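You operate a simulated robot arm through the tools that you are given. There is no shell and no other tool.

You run a simulated robot arm. Do the job below in one go: nothing can be reset, and whatever is moved stays where it is left.

## Task
The gold bolt is too tight: slacken it with the green key, then retighten it to the card's torque.
Fine: stand key and wrench back; leave the silver bolt. Set down upright: green t-handle key, what you pick out.
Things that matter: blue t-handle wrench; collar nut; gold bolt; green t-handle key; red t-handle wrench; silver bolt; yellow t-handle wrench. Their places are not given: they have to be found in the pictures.

It is judged by the outcome, as a careful person would: the job done as asked, and still so three seconds after it is handed in. It fails if anything else is knocked over, pushed out of place, dropped, spilled or broken.

## Robot
A 7-joint arm with a two-finger parallel gripper, fixed in place. Base frame: the origin is on the floor under the middle of its stand, x ahead of it, y to its left, z up; the work surface is at about z = 880. Lengths are in mm, angles in rad, forces in N, time in s.
With the tool pointing down near the work surface it reaches from about 300 to 700 mm from the base axis. Its first joint turns from -1.152 to 1.152 rad. Payload 1.57 kg.
Tool frame: the origin (TCP) lies between the finger pads and is the grasp point; the fingertips stand 30 mm ahead of it; z points along the fingers, y is the line along which they close. Largest opening 110 mm; finger width 24, thickness 12; the body of the gripper, 48 by 112 mm, starts 78 mm behind the TCP.
Orientation is that of the tool frame in the base frame, as a unit quaternion [x, y, z, w]. With the fingers straight down and closing along the base's y, the tool's x points along the base's -x, its y along +y and its z along -z.

## Interface
- The arm moves only by the tool jog_arm. Its argument "motion" is a list of rows, each a list of 6 numbers: the shift along the tool's x, y, z in units of 30 mm (1.0 is 30 mm), then the turn, a rotation vector about the tool's x, y, z in units of 6 degrees (1.0 is 6 degrees). In form: [[x, y, z, ax, ay, az], ...]. A call has 1 to 20 rows; each row shifts and turns the commanded pose from where the row before left it, along the tool's axes as they then stand. "gripper" is the closure in counts, from 0 (fully open) to 255 (shut), set as the call begins (left out, the last holds). A call with a number of a shift or a turn outside -1 to 1 is refused whole. A row lasts 0.2 s, in which the tool goes at most 50 mm and 0.15 rad; a call with a longer step from one row to the next is refused whole, and so is a gripper value outside its range. A pose out of reach is approached as far as the arm can. The call stops where the force on the tool passes 40 N (or 10 N more than at its start, if that is more) or the arm is blocked; 0.2 s more then pass. The fingers move at their own pace (about 108 mm/s each) and stop on an object; they squeeze with about 37 N. The grip force told is the motor's: it shows also when the fingers shut on nothing. Time passes only in rows, and 0.2 s behind the last, so rows that do not move let the fingers close. The reply holds the time, the measured pose of the TCP, the force on the tool along the base axes, the opening and the grip force, in the units named above and with some noise, with the torque about the TCP (base axes, N m) and any sound that the robot's microphone picked up, and new pictures: "pictures" is both (left out), scene, wrist or none.
- Cameras (640 x 400 px; columns grow to the right, rows downward): "scene" is fixed at [151.5, -377.2, 1412.6]; the picture's right is [0.89, -0.46, 0.00], its down [-0.22, -0.42, -0.88] and it looks along [0.41, 0.78, -0.47] (base axes); focal length 319 px, centre (320, 200). "wrist" rides on the gripper at [70, 16, -141] in the tool frame; the picture's right is [-0.23, 0.97, 0.00], its down [-0.86, -0.20, -0.48] and it looks along [-0.47, -0.11, 0.88] (tool axes); focal length 222 px, centre (320, 200).
- measure_at(camera, pixels): for up to 12 pixels [column, row] of the newest picture of that camera ("zoom" is the newest enlarged one), the place [x, y, z] in the base frame of the surface seen there, good to about 3 mm. The clock stands still meanwhile.
- inspect(camera, box): a new picture of the part [left, top, right, bottom] of that camera's present view, enlarged. The clock stands still meanwhile.
- sign_off(): hands the job in; it is judged then, once.

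Leave the gripper open and the arm clear of the work at the hand-in unless told otherwise.

The tools are called after "Request:" by a JSON object that holds its "api" and its "payload". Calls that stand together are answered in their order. jog_arm: Moves the arm, as the interface text tells. Its arguments: {"type":"object","properties":{"motion":{"type":"array"},"gripper":{"type":"number"},"pictures":{"type":"string","enum":["both","scene","wrist","none"]}},"required":["motion"]} The other tools are called the same way: measure_at (camera, pixels) gives the place of the surface under pixels of a picture; inspect (camera, box) takes an enlarged picture of a part of a camera's view; sign_off () hands the job in.

At the start:

```text
t: 0.0
position: [337.7, 174.7, 1176.2]
tool_rot: [0.001, 1.0, 0.0, 0.001]
ft_force: [0.2, 0.6, 0.1]
wrist_torque: [-0.01, 0.01, 0.01]
opening: 110.3
gripper_force: 0.1
```

scene: 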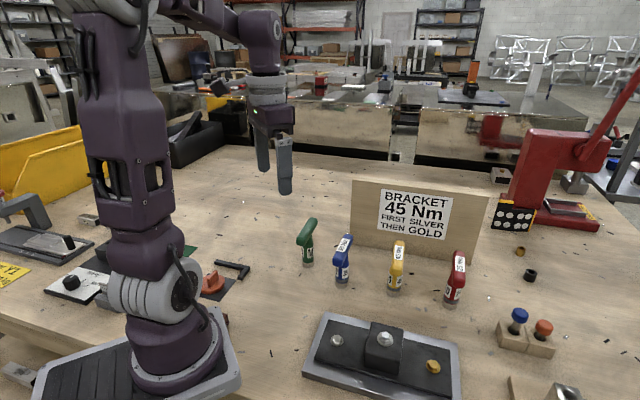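
wrist: 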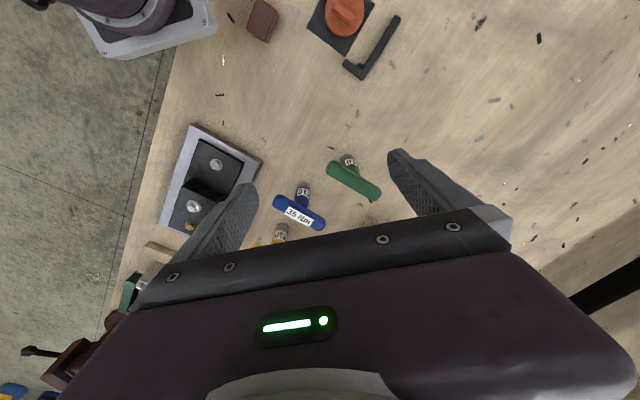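

I see four T-handle tools in a row (green about (307,240), blue (343,258), yellow (396,265), red (456,278)), a card reading 45 Nm, and a bracket at (383,355) with bolts. I'll enlarge these to read the labels.

Request:
{"api": "inspect", "payload": {"camera": "scene", "box": [280, 170, 490, 310]}}

Request:
{"api": "inspect", "payload": {"camera": "scene", "box": [290, 290, 480, 400]}}

Request:
{"api": "inspect", "payload": {"camera": "wrist", "box": [140, 100, 400, 270]}}

```text
2.86 times, centred on (385, 240) of scene
```

zoom: 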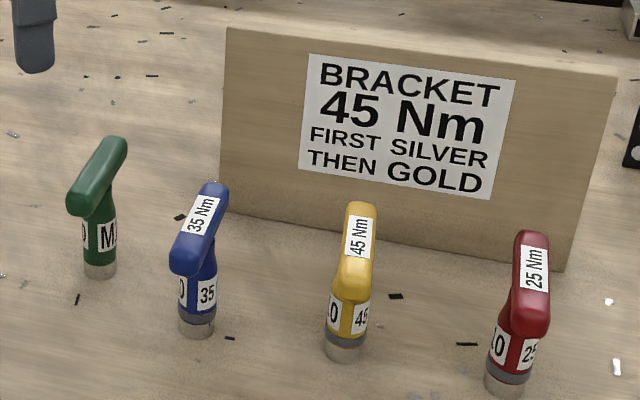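

```text
3.37 times, centred on (385, 345) of scene
```

zoom: 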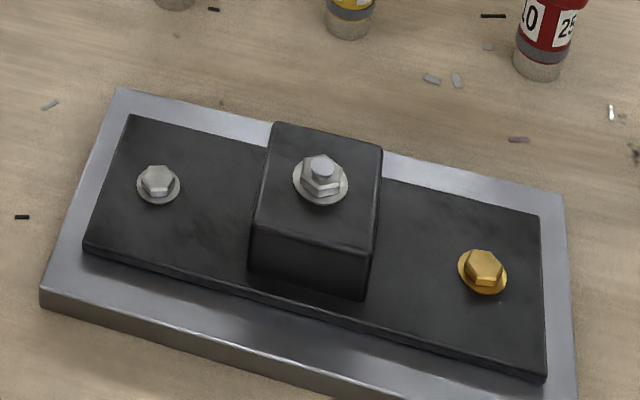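

```text
2.35 times, centred on (270, 185) of wrist
```

zoom: 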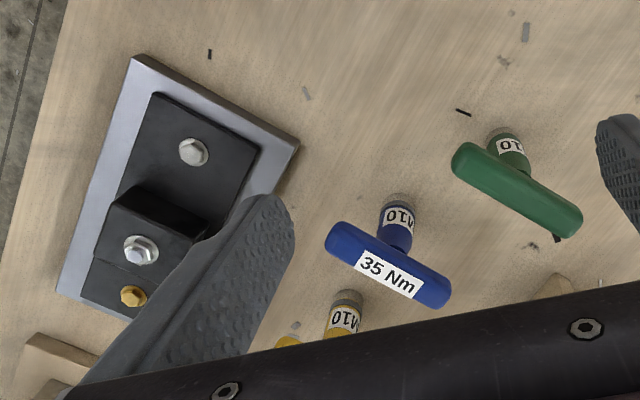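

The card says 45 Nm and the yellow wrench is the one marked 45 Nm. The silver bolt stays alone, and the middle item on the block looks like the collar nut. I'll re-zoom on the tools and measure their places.

Request:
{"api": "inspect", "payload": {"camera": "scene", "box": [280, 205, 420, 305]}}

```text
4.00 times, centred on (350, 255) of scene
```

zoom: 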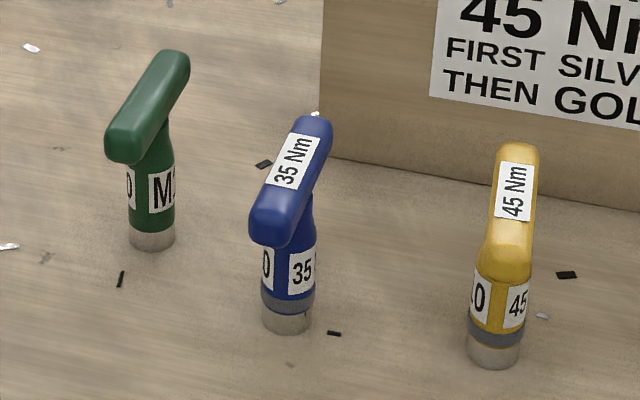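

I'll measure the green and yellow handles' tops, ends and bases in this enlarged picture.

Request:
{"api": "measure_at", "payload": {"camera": "zoom", "pixels": [[172, 58], [150, 92], [120, 130], [122, 150], [152, 240], [152, 195], [518, 150], [512, 195], [505, 255], [495, 355], [498, 300], [290, 160]]}}

Request:
{"api": "measure_at", "payload": {"camera": "scene", "pixels": [[433, 366], [338, 340], [386, 338], [427, 374], [320, 380], [330, 270], [360, 380], [376, 380], [370, 205], [480, 220], [352, 225], [472, 258]]}}

```text
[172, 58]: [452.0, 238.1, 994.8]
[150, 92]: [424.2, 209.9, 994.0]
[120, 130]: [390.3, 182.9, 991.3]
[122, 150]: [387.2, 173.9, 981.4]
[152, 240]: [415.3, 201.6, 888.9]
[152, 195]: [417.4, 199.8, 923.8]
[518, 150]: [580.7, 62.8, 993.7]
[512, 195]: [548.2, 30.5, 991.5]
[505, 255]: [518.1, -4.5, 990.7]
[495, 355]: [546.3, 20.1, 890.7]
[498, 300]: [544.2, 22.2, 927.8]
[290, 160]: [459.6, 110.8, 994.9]
```

```text
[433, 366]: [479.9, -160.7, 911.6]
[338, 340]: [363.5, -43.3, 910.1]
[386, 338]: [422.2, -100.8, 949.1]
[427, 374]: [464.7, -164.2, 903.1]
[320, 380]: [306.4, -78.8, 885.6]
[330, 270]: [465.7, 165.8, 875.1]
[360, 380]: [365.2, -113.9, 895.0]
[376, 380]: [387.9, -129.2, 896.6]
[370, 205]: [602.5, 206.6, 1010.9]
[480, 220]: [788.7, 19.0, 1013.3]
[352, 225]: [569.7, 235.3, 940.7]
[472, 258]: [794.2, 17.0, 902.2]
```

Green key: handle along about 45° in the base, centre near (421, 208), top z≈995, about 22 mm wide. Gold bolt near (480,−161, 911). I'll move above the green key and turn the fingers by +45° about base z so that they close across its handle.

Request:
{"api": "jog_arm", "payload": {"motion": [[-0.92, 0.37, 0.5, 0, 0, 0], [-0.92, 0.37, 0.5, 0, 0, 0], [-0.92, 0.37, 0.5, 0, 0, 0], [0, 0, 0, 0, 0, -0.9375], [0, 0, 0, 0, 0, -0.9375], [0, 0, 0, 0, 0, -0.9375], [0, 0, 0, 0, 0, -0.9375], [0, 0, 0, 0, 0, -0.9375], [0, 0, 0, 0, 0, -0.9375], [0, 0, 0, 0, 0, -0.9375], [0, 0, 0, 0, 0, -0.9375], [0, 0, 0, 0, 0, 0]], "gripper": 80}}

```text
t: 2.6
position: [420.8, 208.3, 1131.8]
tool_rot: [-0.383, 0.924, 0.0, 0.0]
ft_force: [0.1, 0.4, 0.1]
wrist_torque: [-0.04, 0.01, -0.03]
opening: 75.7
gripper_force: 0.0
```

scene: 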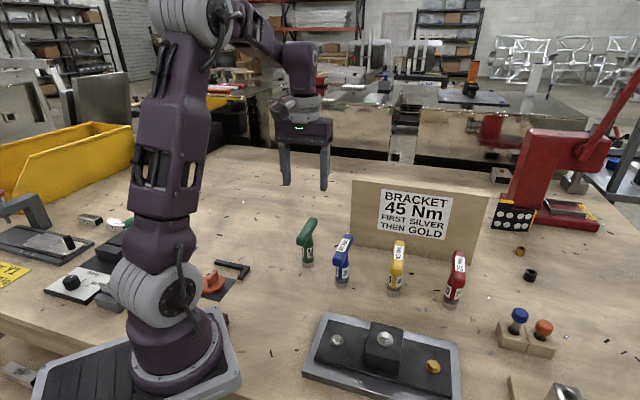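
wrist: 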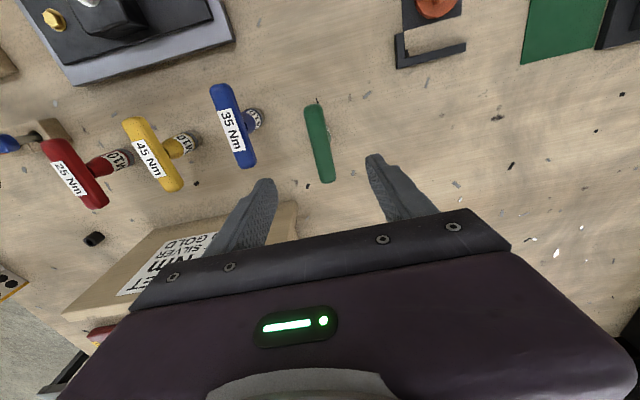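

The fingers stand above the green key, and its handle at (318,143) lies parallel to them. I'll measure the handle from the wrist camera to centre the grasp.

Request:
{"api": "measure_at", "payload": {"camera": "wrist", "pixels": [[310, 108], [318, 143], [327, 178], [308, 145], [329, 142], [313, 122], [323, 162]]}}

Request:
{"api": "inspect", "payload": {"camera": "wrist", "box": [240, 80, 400, 200]}}

```text
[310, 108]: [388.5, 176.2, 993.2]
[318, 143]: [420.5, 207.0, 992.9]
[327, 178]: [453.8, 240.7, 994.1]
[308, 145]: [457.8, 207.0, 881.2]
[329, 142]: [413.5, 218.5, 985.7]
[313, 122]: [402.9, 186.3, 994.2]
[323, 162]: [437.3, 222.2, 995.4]
```

```text
3.33 times, centred on (320, 140) of wrist
```

zoom: 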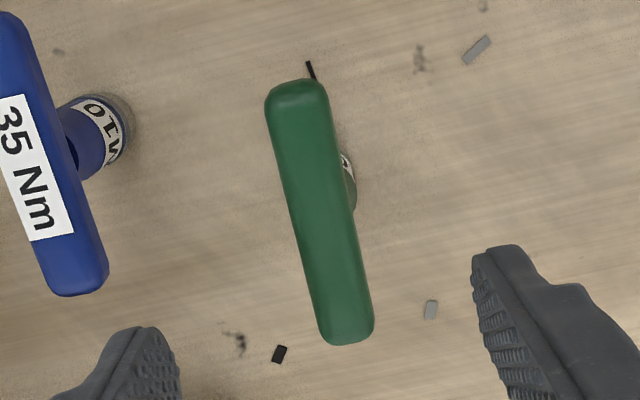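

The handle centre is (421, 208), directly under the TCP. I'll go down to z≈990 with the fingers part open.

Request:
{"api": "jog_arm", "payload": {"motion": [[0, 0, 0.9, 0, 0, 0], [0, 0, 0.9, 0, 0, 0], [0, 0, 0.9, 0, 0, 0], [0, 0, 0.7, 0, 0, 0], [0, 0, 0.6, 0, 0, 0], [0, 0, 0.4, 0, 0, 0], [0, 0, 0.33, 0, 0, 0], [0, 0, 0, 0, 0, 0]]}}

```text
t: 4.4
position: [419.3, 206.5, 991.2]
tool_rot: [-0.383, 0.924, 0.001, 0.0]
ft_force: [0.2, 0.1, 0.7]
wrist_torque: [0.01, -0.01, 0.0]
opening: 75.6
gripper_force: 0.0
```

scene: 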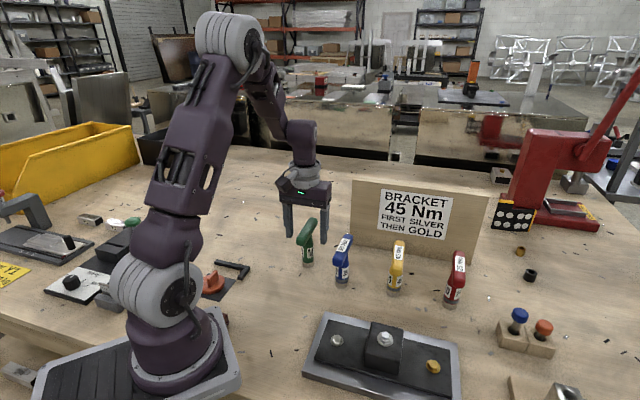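
wrist: 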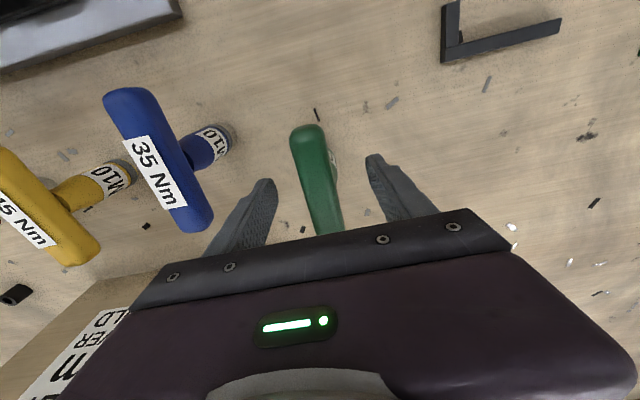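

The fingers straddle the green handle at (316,175). I'll nudge 2 mm along the handle and close gently in place.

Request:
{"api": "jog_arm", "payload": {"motion": [[-0.06, 0, 0, 0, 0, 0], [0, 0, 0, 0, 0, 0], [0, 0, 0, 0, 0, 0], [0, 0, 0, 0, 0, 0], [0, 0, 0, 0, 0, 0]], "gripper": 255}}

```text
t: 5.6
position: [420.6, 208.8, 990.5]
tool_rot: [-0.383, 0.924, 0.0, 0.0]
ft_force: [-0.7, 1.1, 0.9]
wrist_torque: [-0.02, 0.03, 0.0]
opening: 29.1
gripper_force: 37.0
```

scene: 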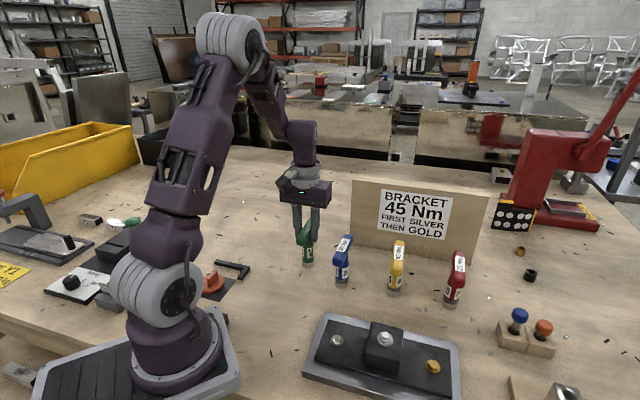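
wrist: 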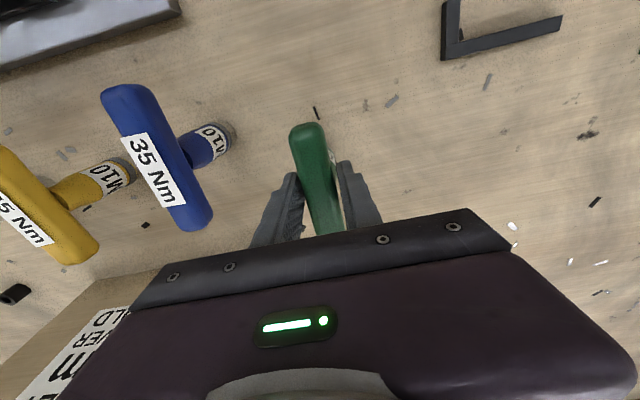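

Grip 37 N at 29 mm opening. I'll look closer at how the fingers hold the handle.

Request:
{"api": "inspect", "payload": {"camera": "wrist", "box": [250, 100, 410, 240]}}

Request:
{"api": "inspect", "payload": {"camera": "scene", "box": [260, 170, 360, 280]}}

```text
2.86 times, centred on (330, 170) of wrist
```

zoom: 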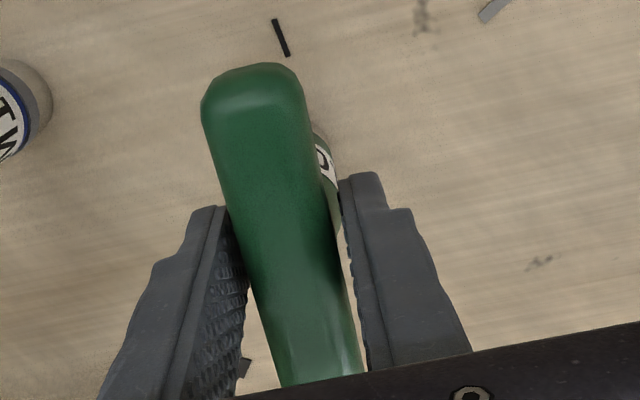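

```text
3.64 times, centred on (310, 225) of scene
```

zoom: 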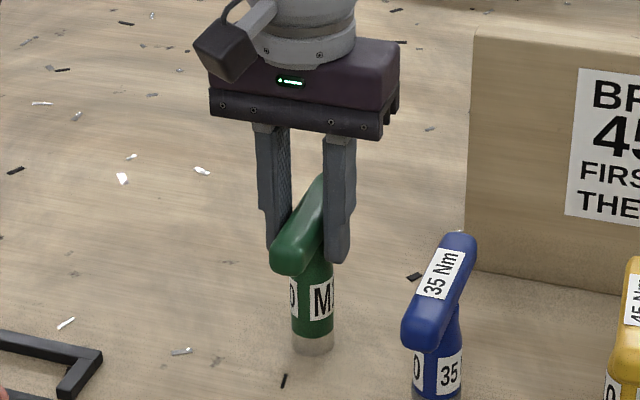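

The fingertips seem to pinch the round stem rather than the handle bar (gaps at both sides of the bar). I'll open, raise about 12 mm so only the bar is between the pads, and close again.

Request:
{"api": "jog_arm", "payload": {"motion": [[0, 0, 0, 0, 0, 0], [0, 0, 0, 0, 0, 0], [0, 0, -0.2, 0, 0, 0], [0, 0, -0.2, 0, 0, 0], [0, 0, 0, 0, 0, 0]], "gripper": 130, "pictures": "none"}}

Request:
{"api": "jog_arm", "payload": {"motion": [[0, 0, 0, 0, 0, 0], [0, 0, 0, 0, 0, 0], [0, 0, 0, 0, 0, 0], [0, 0, 0, 0, 0, 0]], "gripper": 255}}

```text
t: 6.8
position: [422.0, 208.2, 1002.5]
tool_rot: [-0.382, 0.924, 0.0, 0.0]
ft_force: [-0.5, 0.8, -0.1]
wrist_torque: [0.02, 0.0, -0.01]
opening: 53.9
gripper_force: 0.2
```

```text
t: 7.8
position: [420.7, 208.8, 1002.6]
tool_rot: [-0.383, 0.924, -0.001, 0.0]
ft_force: [-1.4, 1.1, 3.4]
wrist_torque: [0.0, 0.01, 0.01]
opening: 23.6
gripper_force: 36.0
```

scene: 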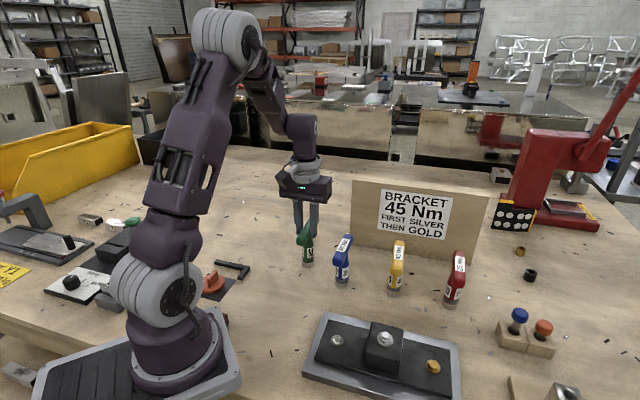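
wrist: 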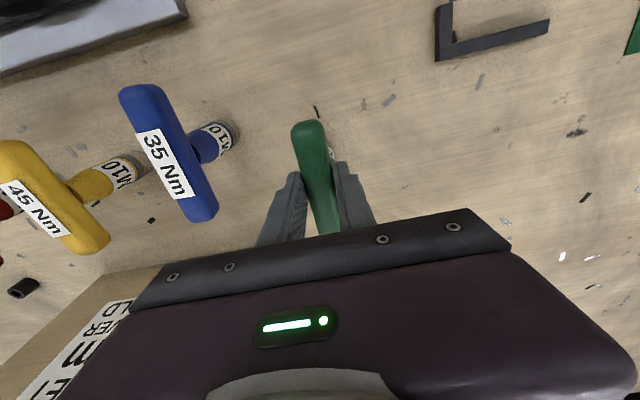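

The opening now reads 23.6 mm, so the pads are on the bar. I'll lift straight up 25 mm and check that the key comes along level.

Request:
{"api": "jog_arm", "payload": {"motion": [[0, 0, -0.2, 0, 0, 0], [0, 0, -0.3, 0, 0, 0], [0, 0, -0.35, 0, 0, 0], [0, 0, 0, 0, 0, 0]]}}

Request:
{"api": "inspect", "payload": {"camera": "scene", "box": [260, 170, 360, 280]}}

```text
t: 8.8
position: [421.8, 209.2, 1029.2]
tool_rot: [-0.382, 0.924, 0.0, 0.0]
ft_force: [-0.2, 0.1, -3.2]
wrist_torque: [0.0, 0.03, -0.05]
opening: 23.6
gripper_force: 35.9
```

scene: 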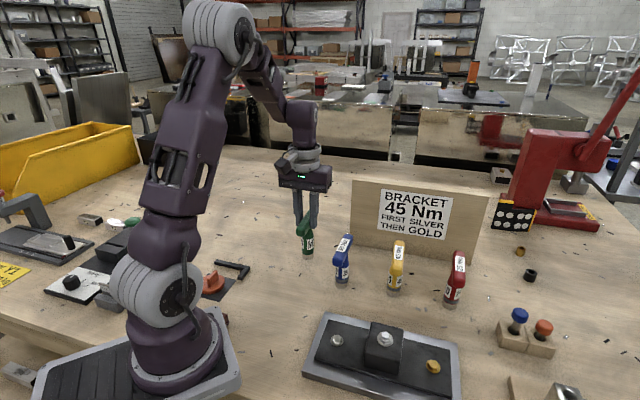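
wrist: 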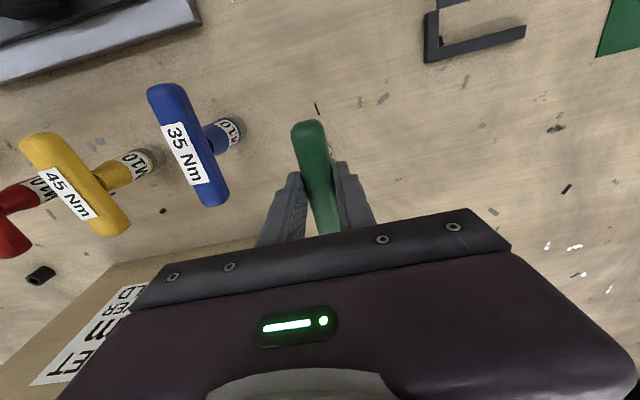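

```text
3.64 times, centred on (310, 225) of scene
```

zoom: 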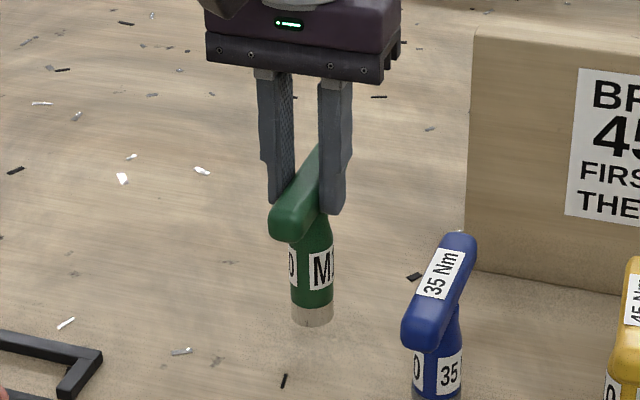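

The key hangs level in the grip (weight about 3 N). I'll raise it well above the other tools, then carry it toward the gold bolt, stopping about 50 mm short to see the bolt beside the key.

Request:
{"api": "jog_arm", "payload": {"motion": [[0, 0, -0.8, 0, 0, 0], [0, 0, -1, 0, 0, 0], [0, 0, -1, 0, 0, 0], [0, 0, -1, 0, 0, 0], [0.61, -0.5, -0.2, 0, 0, 0], [0.61, -0.71, 0, 0, 0, 0], [0.61, -0.71, 0, 0, 0, 0], [0.61, -0.71, 0, 0, 0, 0], [0.61, -0.71, 0, 0, 0, 0], [0.61, -0.71, 0, 0, 0, 0], [0.61, -0.71, 0, 0, 0, 0], [0.61, -0.71, 0, 0, 0, 0], [0.61, -0.71, 0, 0, 0, 0], [0.61, -0.71, 0, 0, 0, 0], [0.61, -0.71, 0, 0, 0, 0], [0.64, -0.7, 0, 0, 0, 0], [0, 0, 0, 0, 0, 0]]}}

```text
t: 12.4
position: [441.7, -122.1, 1147.9]
tool_rot: [-0.383, 0.924, 0.0, -0.001]
ft_force: [0.9, -0.6, -2.7]
wrist_torque: [-0.02, 0.02, 0.02]
opening: 23.6
gripper_force: 35.5
```

scene: 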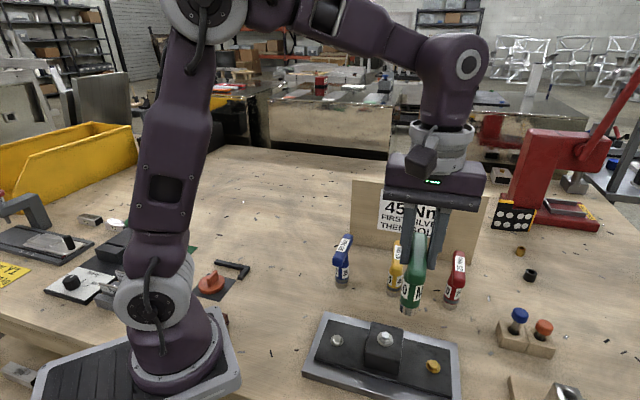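
wrist: 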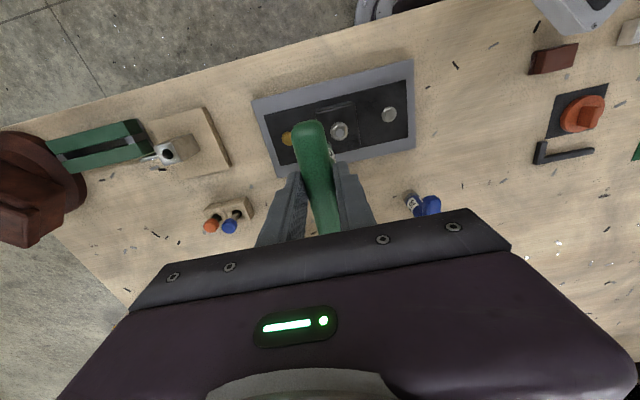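

The wrist picture shows the gold bolt at about (287,138), next to the green handle, and the silver bolt at (389,114), the collar nut at (339,130). I'll zoom and measure them.

Request:
{"api": "inspect", "payload": {"camera": "wrist", "box": [250, 60, 420, 180]}}

Request:
{"api": "inspect", "payload": {"camera": "scene", "box": [400, 340, 470, 395]}}

```text
3.33 times, centred on (335, 120) of wrist
```

zoom: 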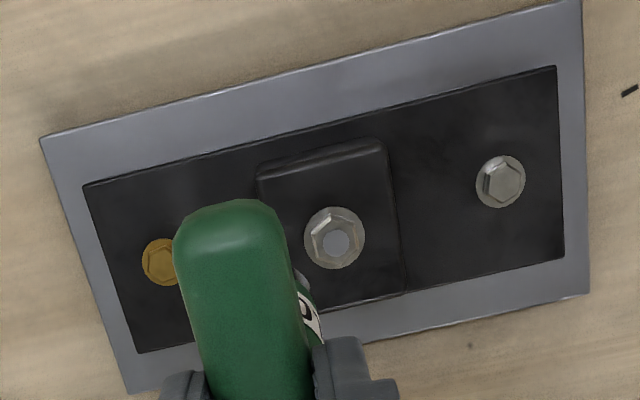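

```text
7.27 times, centred on (435, 368) of scene
```

zoom: 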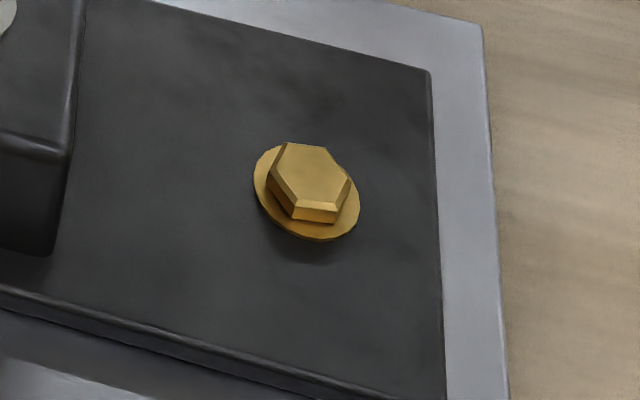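

I'll measure the gold head's top face, its corners and the flange rim in this enlarged scene picture.

Request:
{"api": "measure_at", "payload": {"camera": "zoom", "pixels": [[312, 172], [288, 148], [325, 152], [346, 183], [333, 202], [300, 200], [273, 178], [260, 170], [320, 235], [354, 215], [300, 175], [320, 180]]}}

Request:
{"api": "measure_at", "payload": {"camera": "wrist", "pixels": [[287, 138], [284, 136], [289, 139], [339, 131], [389, 114]]}}

```text
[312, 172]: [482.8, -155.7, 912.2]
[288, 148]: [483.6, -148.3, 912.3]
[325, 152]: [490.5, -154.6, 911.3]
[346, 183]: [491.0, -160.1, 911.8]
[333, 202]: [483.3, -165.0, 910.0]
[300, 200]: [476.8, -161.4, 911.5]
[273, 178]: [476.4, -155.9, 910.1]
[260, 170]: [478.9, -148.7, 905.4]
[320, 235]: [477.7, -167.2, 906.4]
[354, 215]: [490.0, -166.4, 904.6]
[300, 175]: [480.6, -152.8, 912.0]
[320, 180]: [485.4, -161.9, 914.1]
```

```text
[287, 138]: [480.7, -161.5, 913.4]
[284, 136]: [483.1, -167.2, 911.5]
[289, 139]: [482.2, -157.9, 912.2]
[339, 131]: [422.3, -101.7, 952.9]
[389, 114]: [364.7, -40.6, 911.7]
```

Scene corners average near (483.6, −157.5), the wrist estimate near (481,−161). To pin it down I'll shift 36 mm so that the bolt is clear of the handle in the wrist view.

Request:
{"api": "jog_arm", "payload": {"motion": [[0, 0.7, 0, 0, 0, 0], [0, 0.7, 0, 0, 0, 0], [0, 0, 0, 0, 0, 0]], "pictures": "wrist"}}

Request:
{"api": "inspect", "payload": {"camera": "wrist", "box": [235, 110, 307, 155]}}

```text
t: 13.2
position: [411.2, -92.9, 1147.8]
tool_rot: [-0.383, 0.924, 0.0, 0.0]
ft_force: [-0.5, -0.3, -2.7]
wrist_torque: [0.04, 0.02, -0.01]
opening: 23.4
gripper_force: 36.4
```

wrist: 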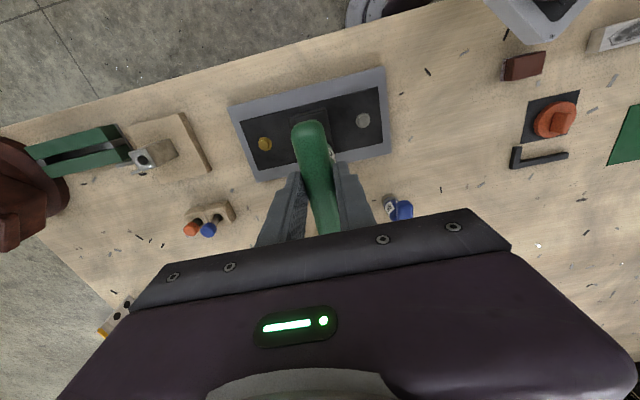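

```text
8.89 times, centred on (271, 132) of wrist
```

zoom: 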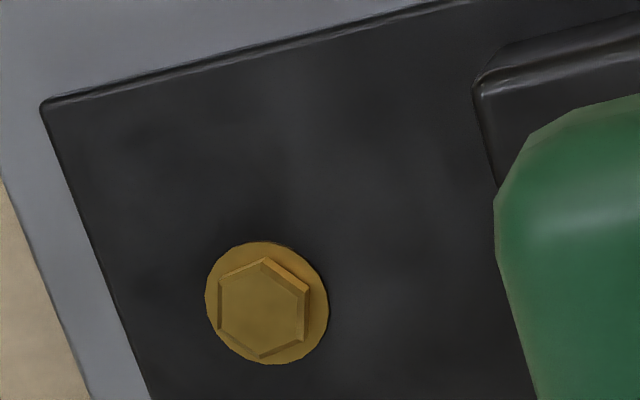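

Now the gold hex is clear at zoom (263,307). I'll measure around its head and flange.

Request:
{"api": "measure_at", "payload": {"camera": "zoom", "pixels": [[262, 307], [262, 266], [222, 284], [222, 334], [262, 354], [302, 336], [304, 290], [245, 307], [280, 307], [262, 325], [262, 290], [235, 325]]}}

Request:
{"api": "measure_at", "payload": {"camera": "zoom", "pixels": [[262, 307], [250, 300], [275, 315], [250, 315], [275, 300], [262, 360], [210, 310], [320, 310], [265, 247], [262, 300], [262, 315], [270, 307]]}}

```text
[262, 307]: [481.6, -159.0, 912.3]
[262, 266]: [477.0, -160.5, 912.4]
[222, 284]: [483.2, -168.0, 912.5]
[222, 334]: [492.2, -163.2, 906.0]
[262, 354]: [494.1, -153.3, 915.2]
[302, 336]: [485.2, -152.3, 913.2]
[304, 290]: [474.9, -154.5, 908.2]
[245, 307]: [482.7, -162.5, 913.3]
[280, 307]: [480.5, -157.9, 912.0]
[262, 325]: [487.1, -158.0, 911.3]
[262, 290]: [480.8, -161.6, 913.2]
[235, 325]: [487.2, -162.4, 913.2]
```

```text
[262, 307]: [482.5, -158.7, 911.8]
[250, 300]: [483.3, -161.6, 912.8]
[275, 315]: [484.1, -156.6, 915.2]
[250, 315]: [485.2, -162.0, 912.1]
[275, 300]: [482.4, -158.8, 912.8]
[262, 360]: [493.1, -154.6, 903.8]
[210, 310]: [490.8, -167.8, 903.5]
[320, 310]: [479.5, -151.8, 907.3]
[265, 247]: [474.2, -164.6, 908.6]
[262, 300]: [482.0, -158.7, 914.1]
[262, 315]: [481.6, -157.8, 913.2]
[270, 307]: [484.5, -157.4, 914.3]
```

Averaging gives the gold head centre at about (483.4, −159.3), top z≈912, flange z≈905, with hex corners at 30°+60°k. I'll centre the key above it and pre-turn clockwise by 75° (handle to −30°), which leaves wrist range for slackening counter-clockwise.

Request:
{"api": "jog_arm", "payload": {"motion": [[-0.03, -0.811, 0, 0, 0, 0], [-0.03, -0.811, 0, 0, 0, 0], [-0.03, -0.811, 0, 0, 0, 0], [-0.03, -0.811, 0, 0, 0, 0], [0, 0, 0, 0, 0, 0.9615], [0, 0, 0, 0, 0, 0.9615], [0, 0, 0, 0, 0, 0.9615], [0, 0, 0, 0, 0, 0.9615], [0, 0, 0, 0, 0, 0.9615], [0, 0, 0, 0, 0, 0.9615], [0, 0, 0, 0, 0, 0.9615], [0, 0, 0, 0, 0, 0.9615], [0, 0, 0, 0, 0, 0.9615], [0, 0, 0, 0, 0, 0.9615], [0, 0, 0, 0, 0, 0.9615], [0, 0, 0, 0, 0, 0.9615], [0, 0, 0, 0, 0, 0.9615], [0, 0, 0, 0, 0, 0]]}}

```text
t: 17.0
position: [482.8, -159.3, 1148.7]
tool_rot: [0.26, 0.966, 0.001, 0.0]
ft_force: [0.8, 0.5, 1.0]
wrist_torque: [-0.02, 0.02, 0.0]
opening: 0.0
gripper_force: 21.8
```

scene: 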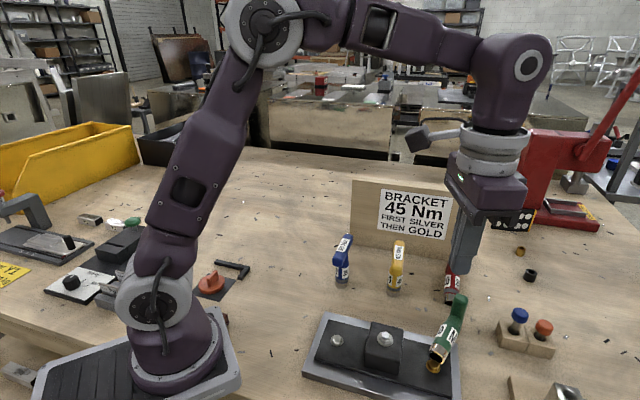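
wrist: 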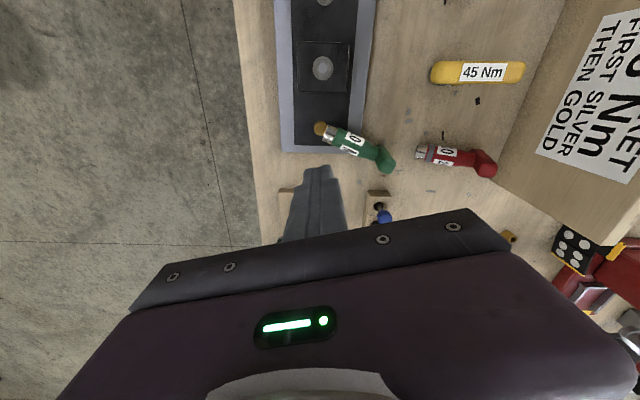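

The fingers read 0 mm opening: the green key slipped out of the grip during the turn and fell onto the bracket. I'll stop here, hold still, and look at where it has come to rest.

Request:
{"api": "jog_arm", "payload": {"motion": [[0, 0, 0, 0, 0, 0], [0, 0, 0, 0, 0, 0], [0, 0, 0, 0, 0, 0], [0, 0, 0, 0, 0, 0], [0, 0, 0, 0, 0, 0]]}}

Request:
{"api": "inspect", "payload": {"camera": "scene", "box": [370, 260, 530, 380]}}

Request:
{"api": "inspect", "payload": {"camera": "wrist", "box": [270, 30, 510, 200]}}

```text
t: 18.2
position: [482.7, -160.1, 1148.1]
tool_rot: [0.26, 0.966, 0.0, 0.0]
ft_force: [0.5, 0.8, -1.4]
wrist_torque: [0.01, 0.06, -0.04]
opening: 0.0
gripper_force: 21.3
```

scene: 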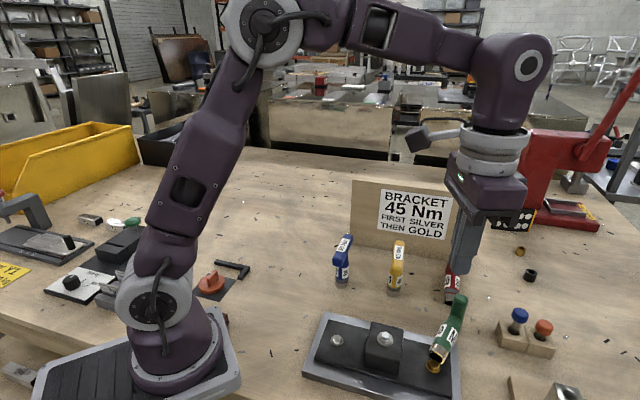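
wrist: 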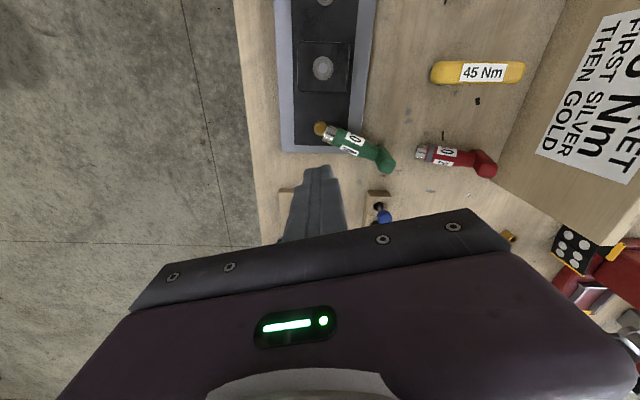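

```text
3.33 times, centred on (450, 320) of scene
```

zoom: 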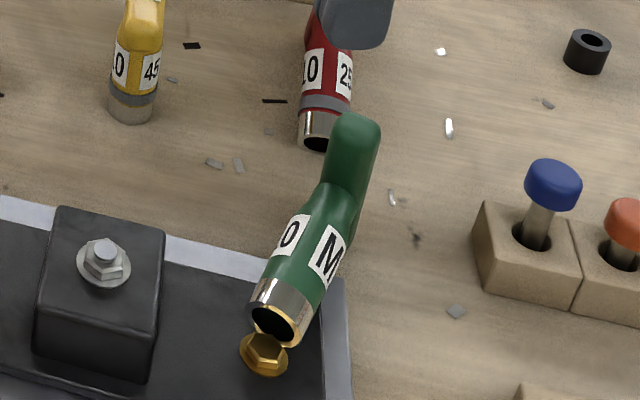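

```text
2.35 times, centred on (390, 115) of wrist
```

zoom: 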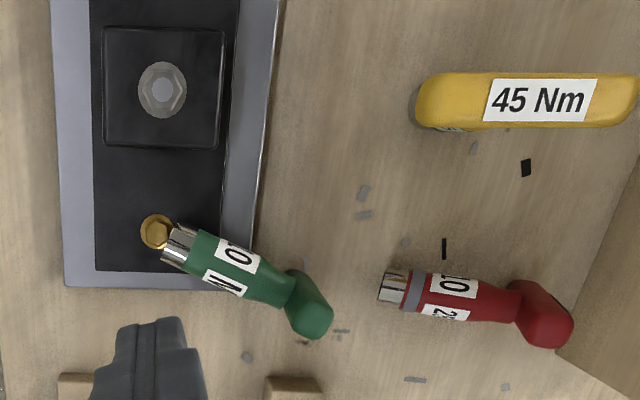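

This is bad: the falling key also knocked the red wrench, which now lies on its side. Both must be put right. First I'll measure how the green key and the red wrench lie, and the yellow handle too.

Request:
{"api": "measure_at", "payload": {"camera": "wrist", "pixels": [[328, 138], [340, 138], [352, 143], [365, 149], [384, 155], [390, 168], [421, 151], [435, 153], [450, 157], [470, 159], [480, 152], [492, 172]]}}

Request:
{"api": "measure_at", "payload": {"camera": "wrist", "pixels": [[433, 70], [480, 72], [522, 73], [383, 160], [378, 153], [487, 163], [476, 160], [375, 150], [319, 129], [322, 69]]}}

Request:
{"api": "inspect", "payload": {"camera": "wrist", "box": [310, 110, 410, 180]}}

Request:
{"api": "inspect", "payload": {"camera": "wrist", "box": [400, 120, 510, 190]}}

Request:
{"api": "inspect", "payload": {"camera": "scene", "box": [410, 260, 490, 380]}}

```text
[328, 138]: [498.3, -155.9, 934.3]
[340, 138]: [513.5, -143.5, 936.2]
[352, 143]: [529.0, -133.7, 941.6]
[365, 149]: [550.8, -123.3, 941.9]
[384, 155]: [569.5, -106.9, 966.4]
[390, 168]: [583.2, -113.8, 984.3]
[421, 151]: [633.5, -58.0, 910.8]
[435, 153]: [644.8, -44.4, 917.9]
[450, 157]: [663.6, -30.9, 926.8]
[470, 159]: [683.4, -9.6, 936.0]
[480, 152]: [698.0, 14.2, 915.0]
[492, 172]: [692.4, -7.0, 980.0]
```

```text
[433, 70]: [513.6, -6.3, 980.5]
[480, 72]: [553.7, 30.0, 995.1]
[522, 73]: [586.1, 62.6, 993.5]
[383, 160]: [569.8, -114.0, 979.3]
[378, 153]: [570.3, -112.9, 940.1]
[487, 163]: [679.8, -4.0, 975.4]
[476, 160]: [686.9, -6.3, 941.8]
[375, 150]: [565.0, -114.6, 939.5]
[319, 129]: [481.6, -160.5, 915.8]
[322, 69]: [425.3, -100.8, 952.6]
```

```text
5.71 times, centred on (360, 145) of wrist
```

zoom: 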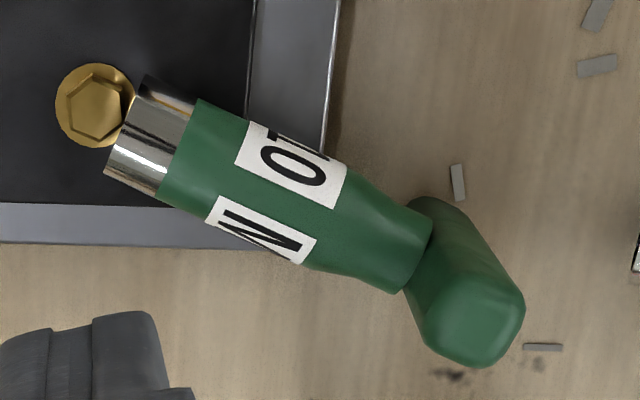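

```text
5.71 times, centred on (455, 155) of wrist
```

zoom: 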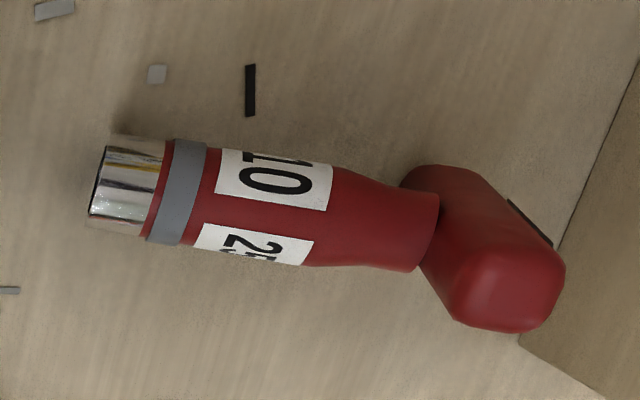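

```text
3.33 times, centred on (450, 320) of scene
```

zoom: 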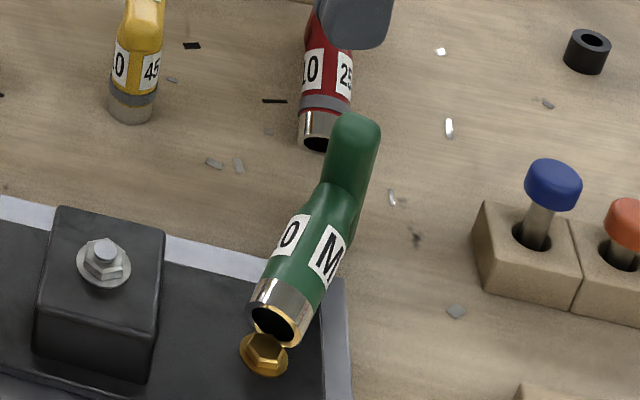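

Both tools have tipped with their T-bars standing roughly on end: green socket near (490,−158), its bar near (577,−113) with the top at z≈984; the red tipped backwards about its own base, its socket still near (633,−58). I plan to grip each T-bar by its upper end, tilt it back upright, and set it down. First I'll measure neighbours and finer bar details.

Request:
{"api": "measure_at", "payload": {"camera": "scene", "pixels": [[461, 346], [500, 325], [518, 316], [543, 328], [530, 275], [519, 251], [455, 296], [459, 300], [452, 394], [514, 345], [448, 345], [450, 310]]}}

Request:
{"api": "inspect", "payload": {"camera": "scene", "box": [425, 285, 475, 375]}}

```text
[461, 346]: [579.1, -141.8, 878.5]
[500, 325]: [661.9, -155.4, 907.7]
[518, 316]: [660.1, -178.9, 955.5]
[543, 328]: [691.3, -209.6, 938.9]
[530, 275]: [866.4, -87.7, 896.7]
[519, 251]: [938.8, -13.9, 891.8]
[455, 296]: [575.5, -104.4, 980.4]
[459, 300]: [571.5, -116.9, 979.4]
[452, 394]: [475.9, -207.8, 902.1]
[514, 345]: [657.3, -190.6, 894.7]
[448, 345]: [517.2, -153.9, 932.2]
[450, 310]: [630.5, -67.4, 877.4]
```

```text
4.44 times, centred on (450, 330) of scene
```

zoom: 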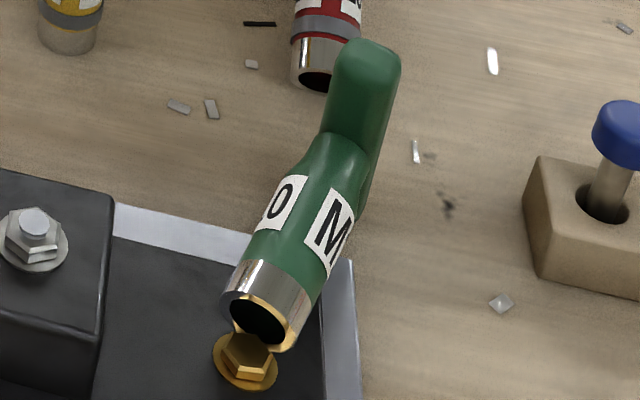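

I'll measure the green bar's visible faces and its stem line in this enlarged view.

Request:
{"api": "measure_at", "payload": {"camera": "zoom", "pixels": [[368, 48], [345, 55], [392, 60], [358, 75], [350, 110], [375, 110], [385, 90], [370, 150], [368, 190], [330, 170], [290, 240], [262, 275]]}}

Request:
{"api": "measure_at", "payload": {"camera": "zoom", "pixels": [[360, 46], [376, 48], [352, 65], [380, 68], [365, 85], [360, 125], [345, 145], [310, 205], [245, 285], [305, 290], [265, 345], [230, 305]]}}

```text
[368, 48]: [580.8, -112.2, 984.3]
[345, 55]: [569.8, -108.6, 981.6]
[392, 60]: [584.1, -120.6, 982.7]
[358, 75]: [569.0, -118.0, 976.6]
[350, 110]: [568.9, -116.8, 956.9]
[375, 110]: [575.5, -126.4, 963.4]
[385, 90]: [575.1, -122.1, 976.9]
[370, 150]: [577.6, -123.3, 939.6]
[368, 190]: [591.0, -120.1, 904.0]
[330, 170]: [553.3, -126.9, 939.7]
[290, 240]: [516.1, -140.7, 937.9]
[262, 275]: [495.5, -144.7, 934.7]
```

```text
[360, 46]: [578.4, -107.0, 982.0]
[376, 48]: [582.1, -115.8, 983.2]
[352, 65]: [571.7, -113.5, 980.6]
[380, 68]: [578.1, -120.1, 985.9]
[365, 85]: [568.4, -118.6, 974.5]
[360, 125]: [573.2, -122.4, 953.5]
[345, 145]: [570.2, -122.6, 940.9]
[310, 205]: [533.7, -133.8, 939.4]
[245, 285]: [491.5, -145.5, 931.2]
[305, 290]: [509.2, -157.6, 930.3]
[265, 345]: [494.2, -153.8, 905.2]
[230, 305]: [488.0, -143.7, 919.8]
```

Green bar: top end at about (577, −115, 984), stem azimuth about 24°, bar leaning a few degrees back toward the robot. I'll turn the fingers to yaw +24°, open part way, and hover above the bar's upper end.

Request:
{"api": "jog_arm", "payload": {"motion": [[0, 0, 0, 0, 0, -0.9], [0, 0, 0, 0, 0, -0.9], [0, 0, 0, 0, 0, -0.9], [0, 0, 0, 0, 0, -0.9], [0, 0, 0, 0, 0, -0.9], [0, 0, 0, 0, 0, -0.9], [0, 0, 0, 0, 0, -0.9], [0, 0, 0, 0, 0, -0.9], [0, 0, 0, 0, 0, -0.9], [0, 0, 0, 0, 0, -0.9], [-0.713, 0.016, 0, 0, 0, 0], [-0.713, 0.016, 0, 0, 0, 0], [-0.713, 0.016, 0.5, 0, 0, 0], [-0.713, 0.016, 0.5, 0, 0, 0], [-0.713, 0.016, 0.5, 0, 0, 0], [0, 0, 0.5, 0, 0, 0], [0, 0, 0, 0, 0, 0]], "gripper": 100}}

```text
t: 21.8
position: [579.5, -114.1, 1088.8]
tool_rot: [-0.206, 0.978, 0.0, 0.001]
ft_force: [0.0, -0.7, -0.4]
wrist_torque: [-0.03, 0.06, -0.02]
opening: 66.8
gripper_force: 0.2
```

scene: 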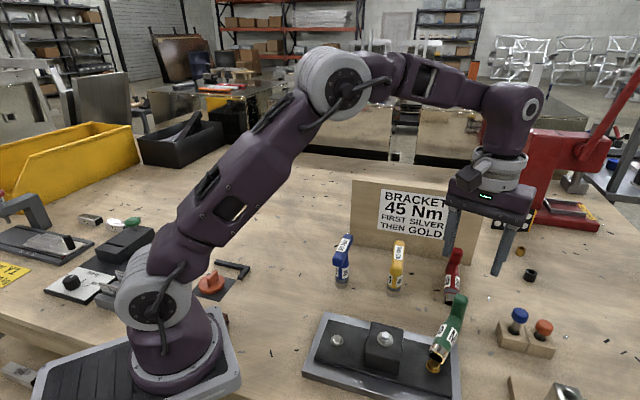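
wrist: 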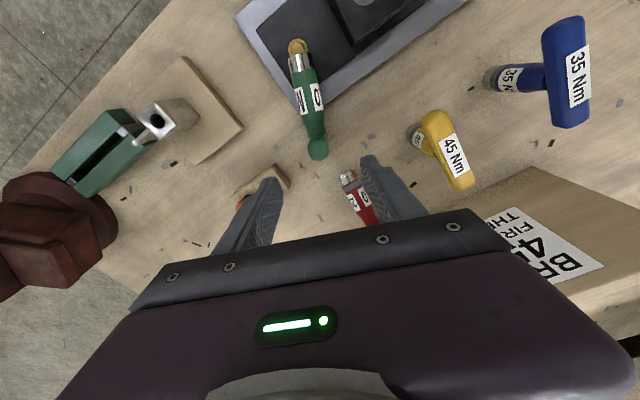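

Now the red wrench is less hidden in the scene view. I'll zoom on it and on the wrist view around the green bar.

Request:
{"api": "inspect", "payload": {"camera": "scene", "box": [410, 230, 500, 310]}}

Request:
{"api": "inspect", "payload": {"camera": "wrist", "box": [260, 30, 400, 240]}}

```text
5.00 times, centred on (455, 270) of scene
```

zoom: 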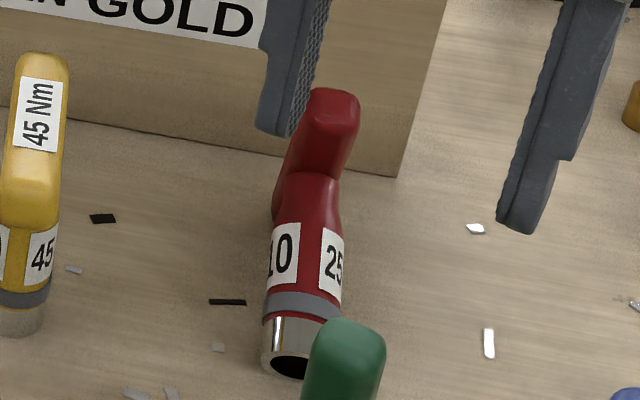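

```text
1.90 times, centred on (330, 135) of wrist
```

zoom: 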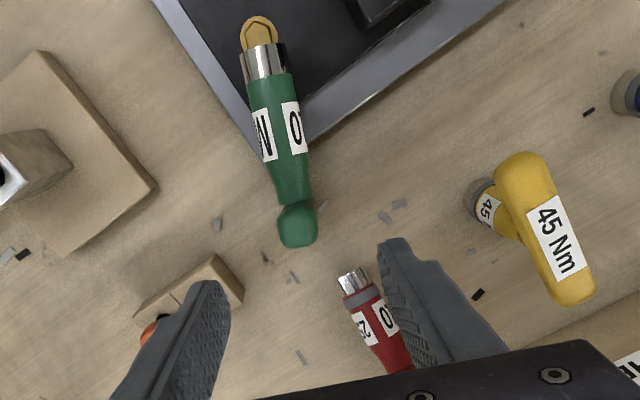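

I'll measure the green bar's top end from here.

Request:
{"api": "measure_at", "payload": {"camera": "wrist", "pixels": [[318, 148], [314, 148], [322, 148], [318, 144], [318, 152], [318, 157], [312, 152], [324, 152], [311, 140], [307, 110], [302, 80], [298, 60]]}}

Request:
{"api": "inspect", "payload": {"camera": "wrist", "box": [280, 30, 360, 170]}}

```text
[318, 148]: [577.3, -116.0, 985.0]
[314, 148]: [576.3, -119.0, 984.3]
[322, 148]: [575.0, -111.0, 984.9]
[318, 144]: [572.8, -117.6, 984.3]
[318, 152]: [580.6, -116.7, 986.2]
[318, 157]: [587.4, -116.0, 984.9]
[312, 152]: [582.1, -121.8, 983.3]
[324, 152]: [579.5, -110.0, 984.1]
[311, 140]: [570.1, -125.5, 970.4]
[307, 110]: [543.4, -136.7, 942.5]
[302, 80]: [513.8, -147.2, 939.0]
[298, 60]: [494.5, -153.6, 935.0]
```

```text
2.86 times, centred on (320, 100) of wrist
```

zoom: 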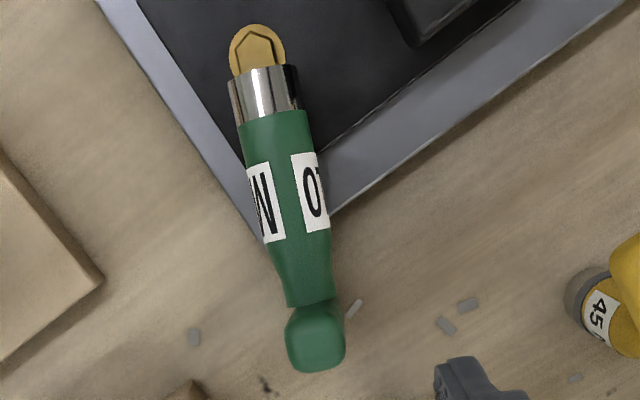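

The bar's top end is centred at (578.5, −116, 985) and is square with my fingers. I'll tilt the tool 10° inward and go down so the pads straddle the top 40 mm of the bar.

Request:
{"api": "jog_arm", "payload": {"motion": [[-0.05, -0.043, 0, 0, 0.833, 0], [0, 0, 0, 0, 0.833, 0], [-0.131, 0, 0.74, 0, 0, 0], [-0.131, 0, 0.74, 0, 0, 0], [-0.131, 0, 0.74, 0, 0, 0], [-0.131, 0, 0.74, 0, 0, 0], [0, 0, 0, 0, 0, 0]]}}

```text
t: 23.4
position: [579.8, -114.5, 997.7]
tool_rot: [-0.207, 0.975, -0.018, -0.085]
ft_force: [0.3, -0.1, 0.3]
wrist_torque: [0.03, -0.05, -0.02]
opening: 66.8
gripper_force: 0.0
```

scene: 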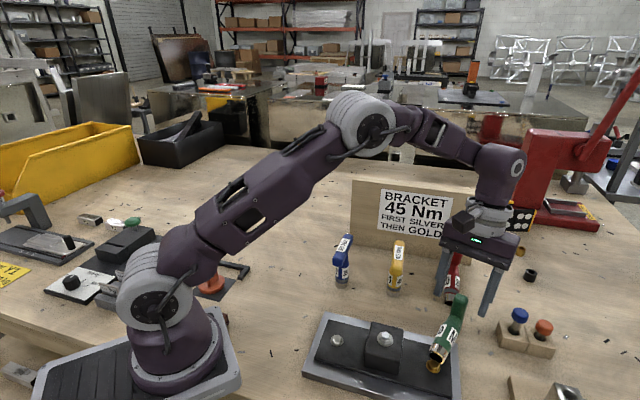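
wrist: 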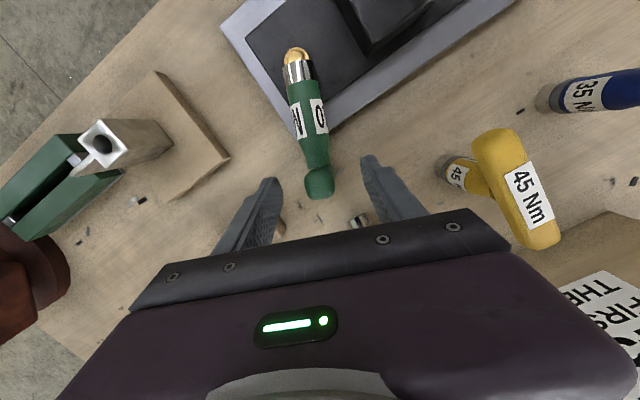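

The bar sits between the fingers at (318,182). Another 22 mm down, then close on it.

Request:
{"api": "jog_arm", "payload": {"motion": [[-0.08, 0, 0.36, 0, 0, 0], [-0.08, 0, 0.36, 0, 0, 0], [0, 0, 0, 0, 0, 0]]}}

Request:
{"api": "jog_arm", "payload": {"motion": [[0, 0, 0, 0, 0, 0], [0, 0, 0, 0, 0, 0], [0, 0, 0, 0, 0, 0], [0, 0, 0, 0, 0, 0], [0, 0, 0, 0, 0, 0]], "gripper": 255}}

Request:
{"api": "inspect", "payload": {"camera": "scene", "box": [410, 220, 520, 380]}}

```text
t: 24.2
position: [581.1, -113.6, 975.7]
tool_rot: [-0.206, 0.974, -0.018, -0.086]
ft_force: [-0.3, 0.3, -0.4]
wrist_torque: [-0.02, -0.01, 0.01]
opening: 67.1
gripper_force: 0.1
```

scene: 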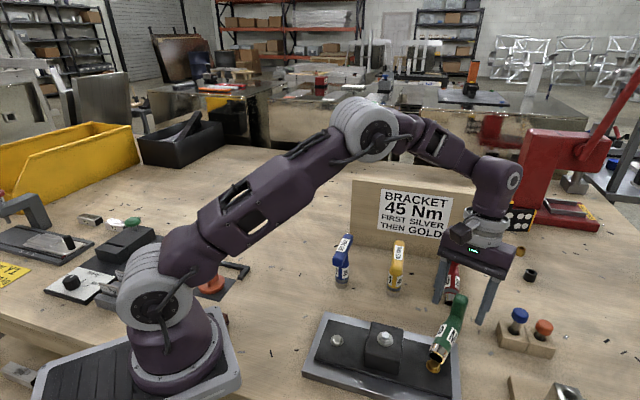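
wrist: 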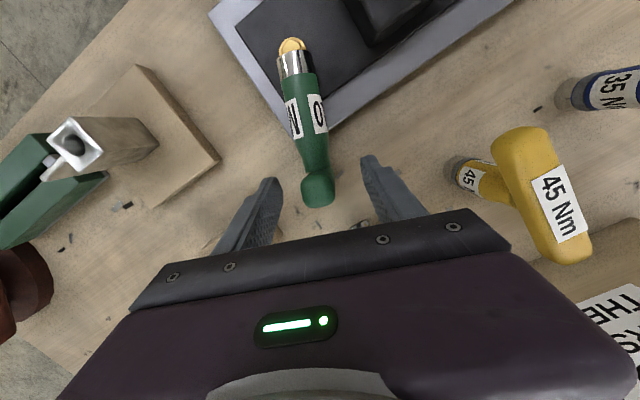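

```text
t: 25.4
position: [581.4, -113.5, 975.6]
tool_rot: [-0.206, 0.975, -0.018, -0.085]
ft_force: [0.9, -1.4, 0.0]
wrist_torque: [-0.08, -0.08, 0.0]
opening: 23.9
gripper_force: 36.5
```

scene: 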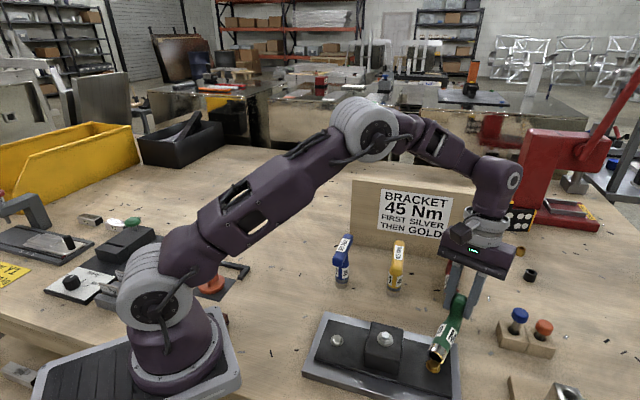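
wrist: 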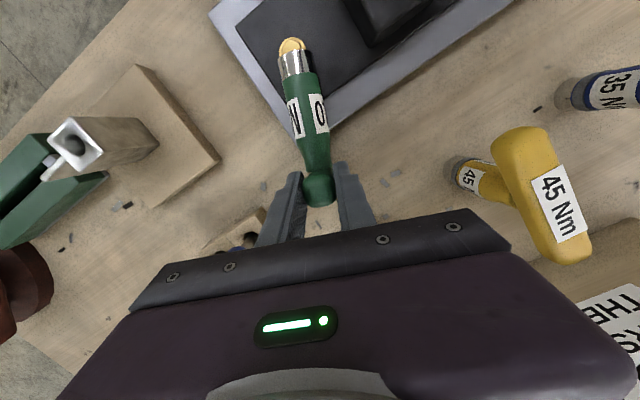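

```text
2.50 times, centred on (465, 300) of scene
```

zoom: 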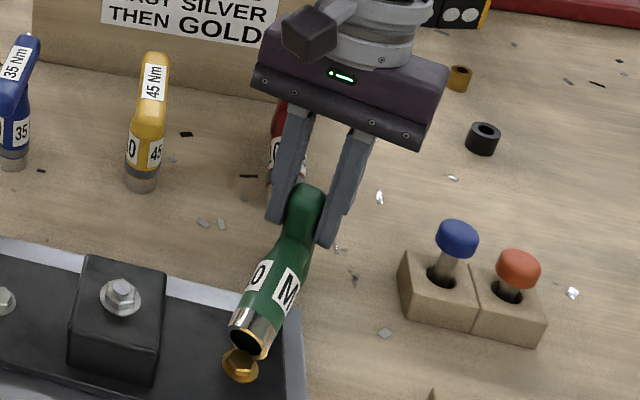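

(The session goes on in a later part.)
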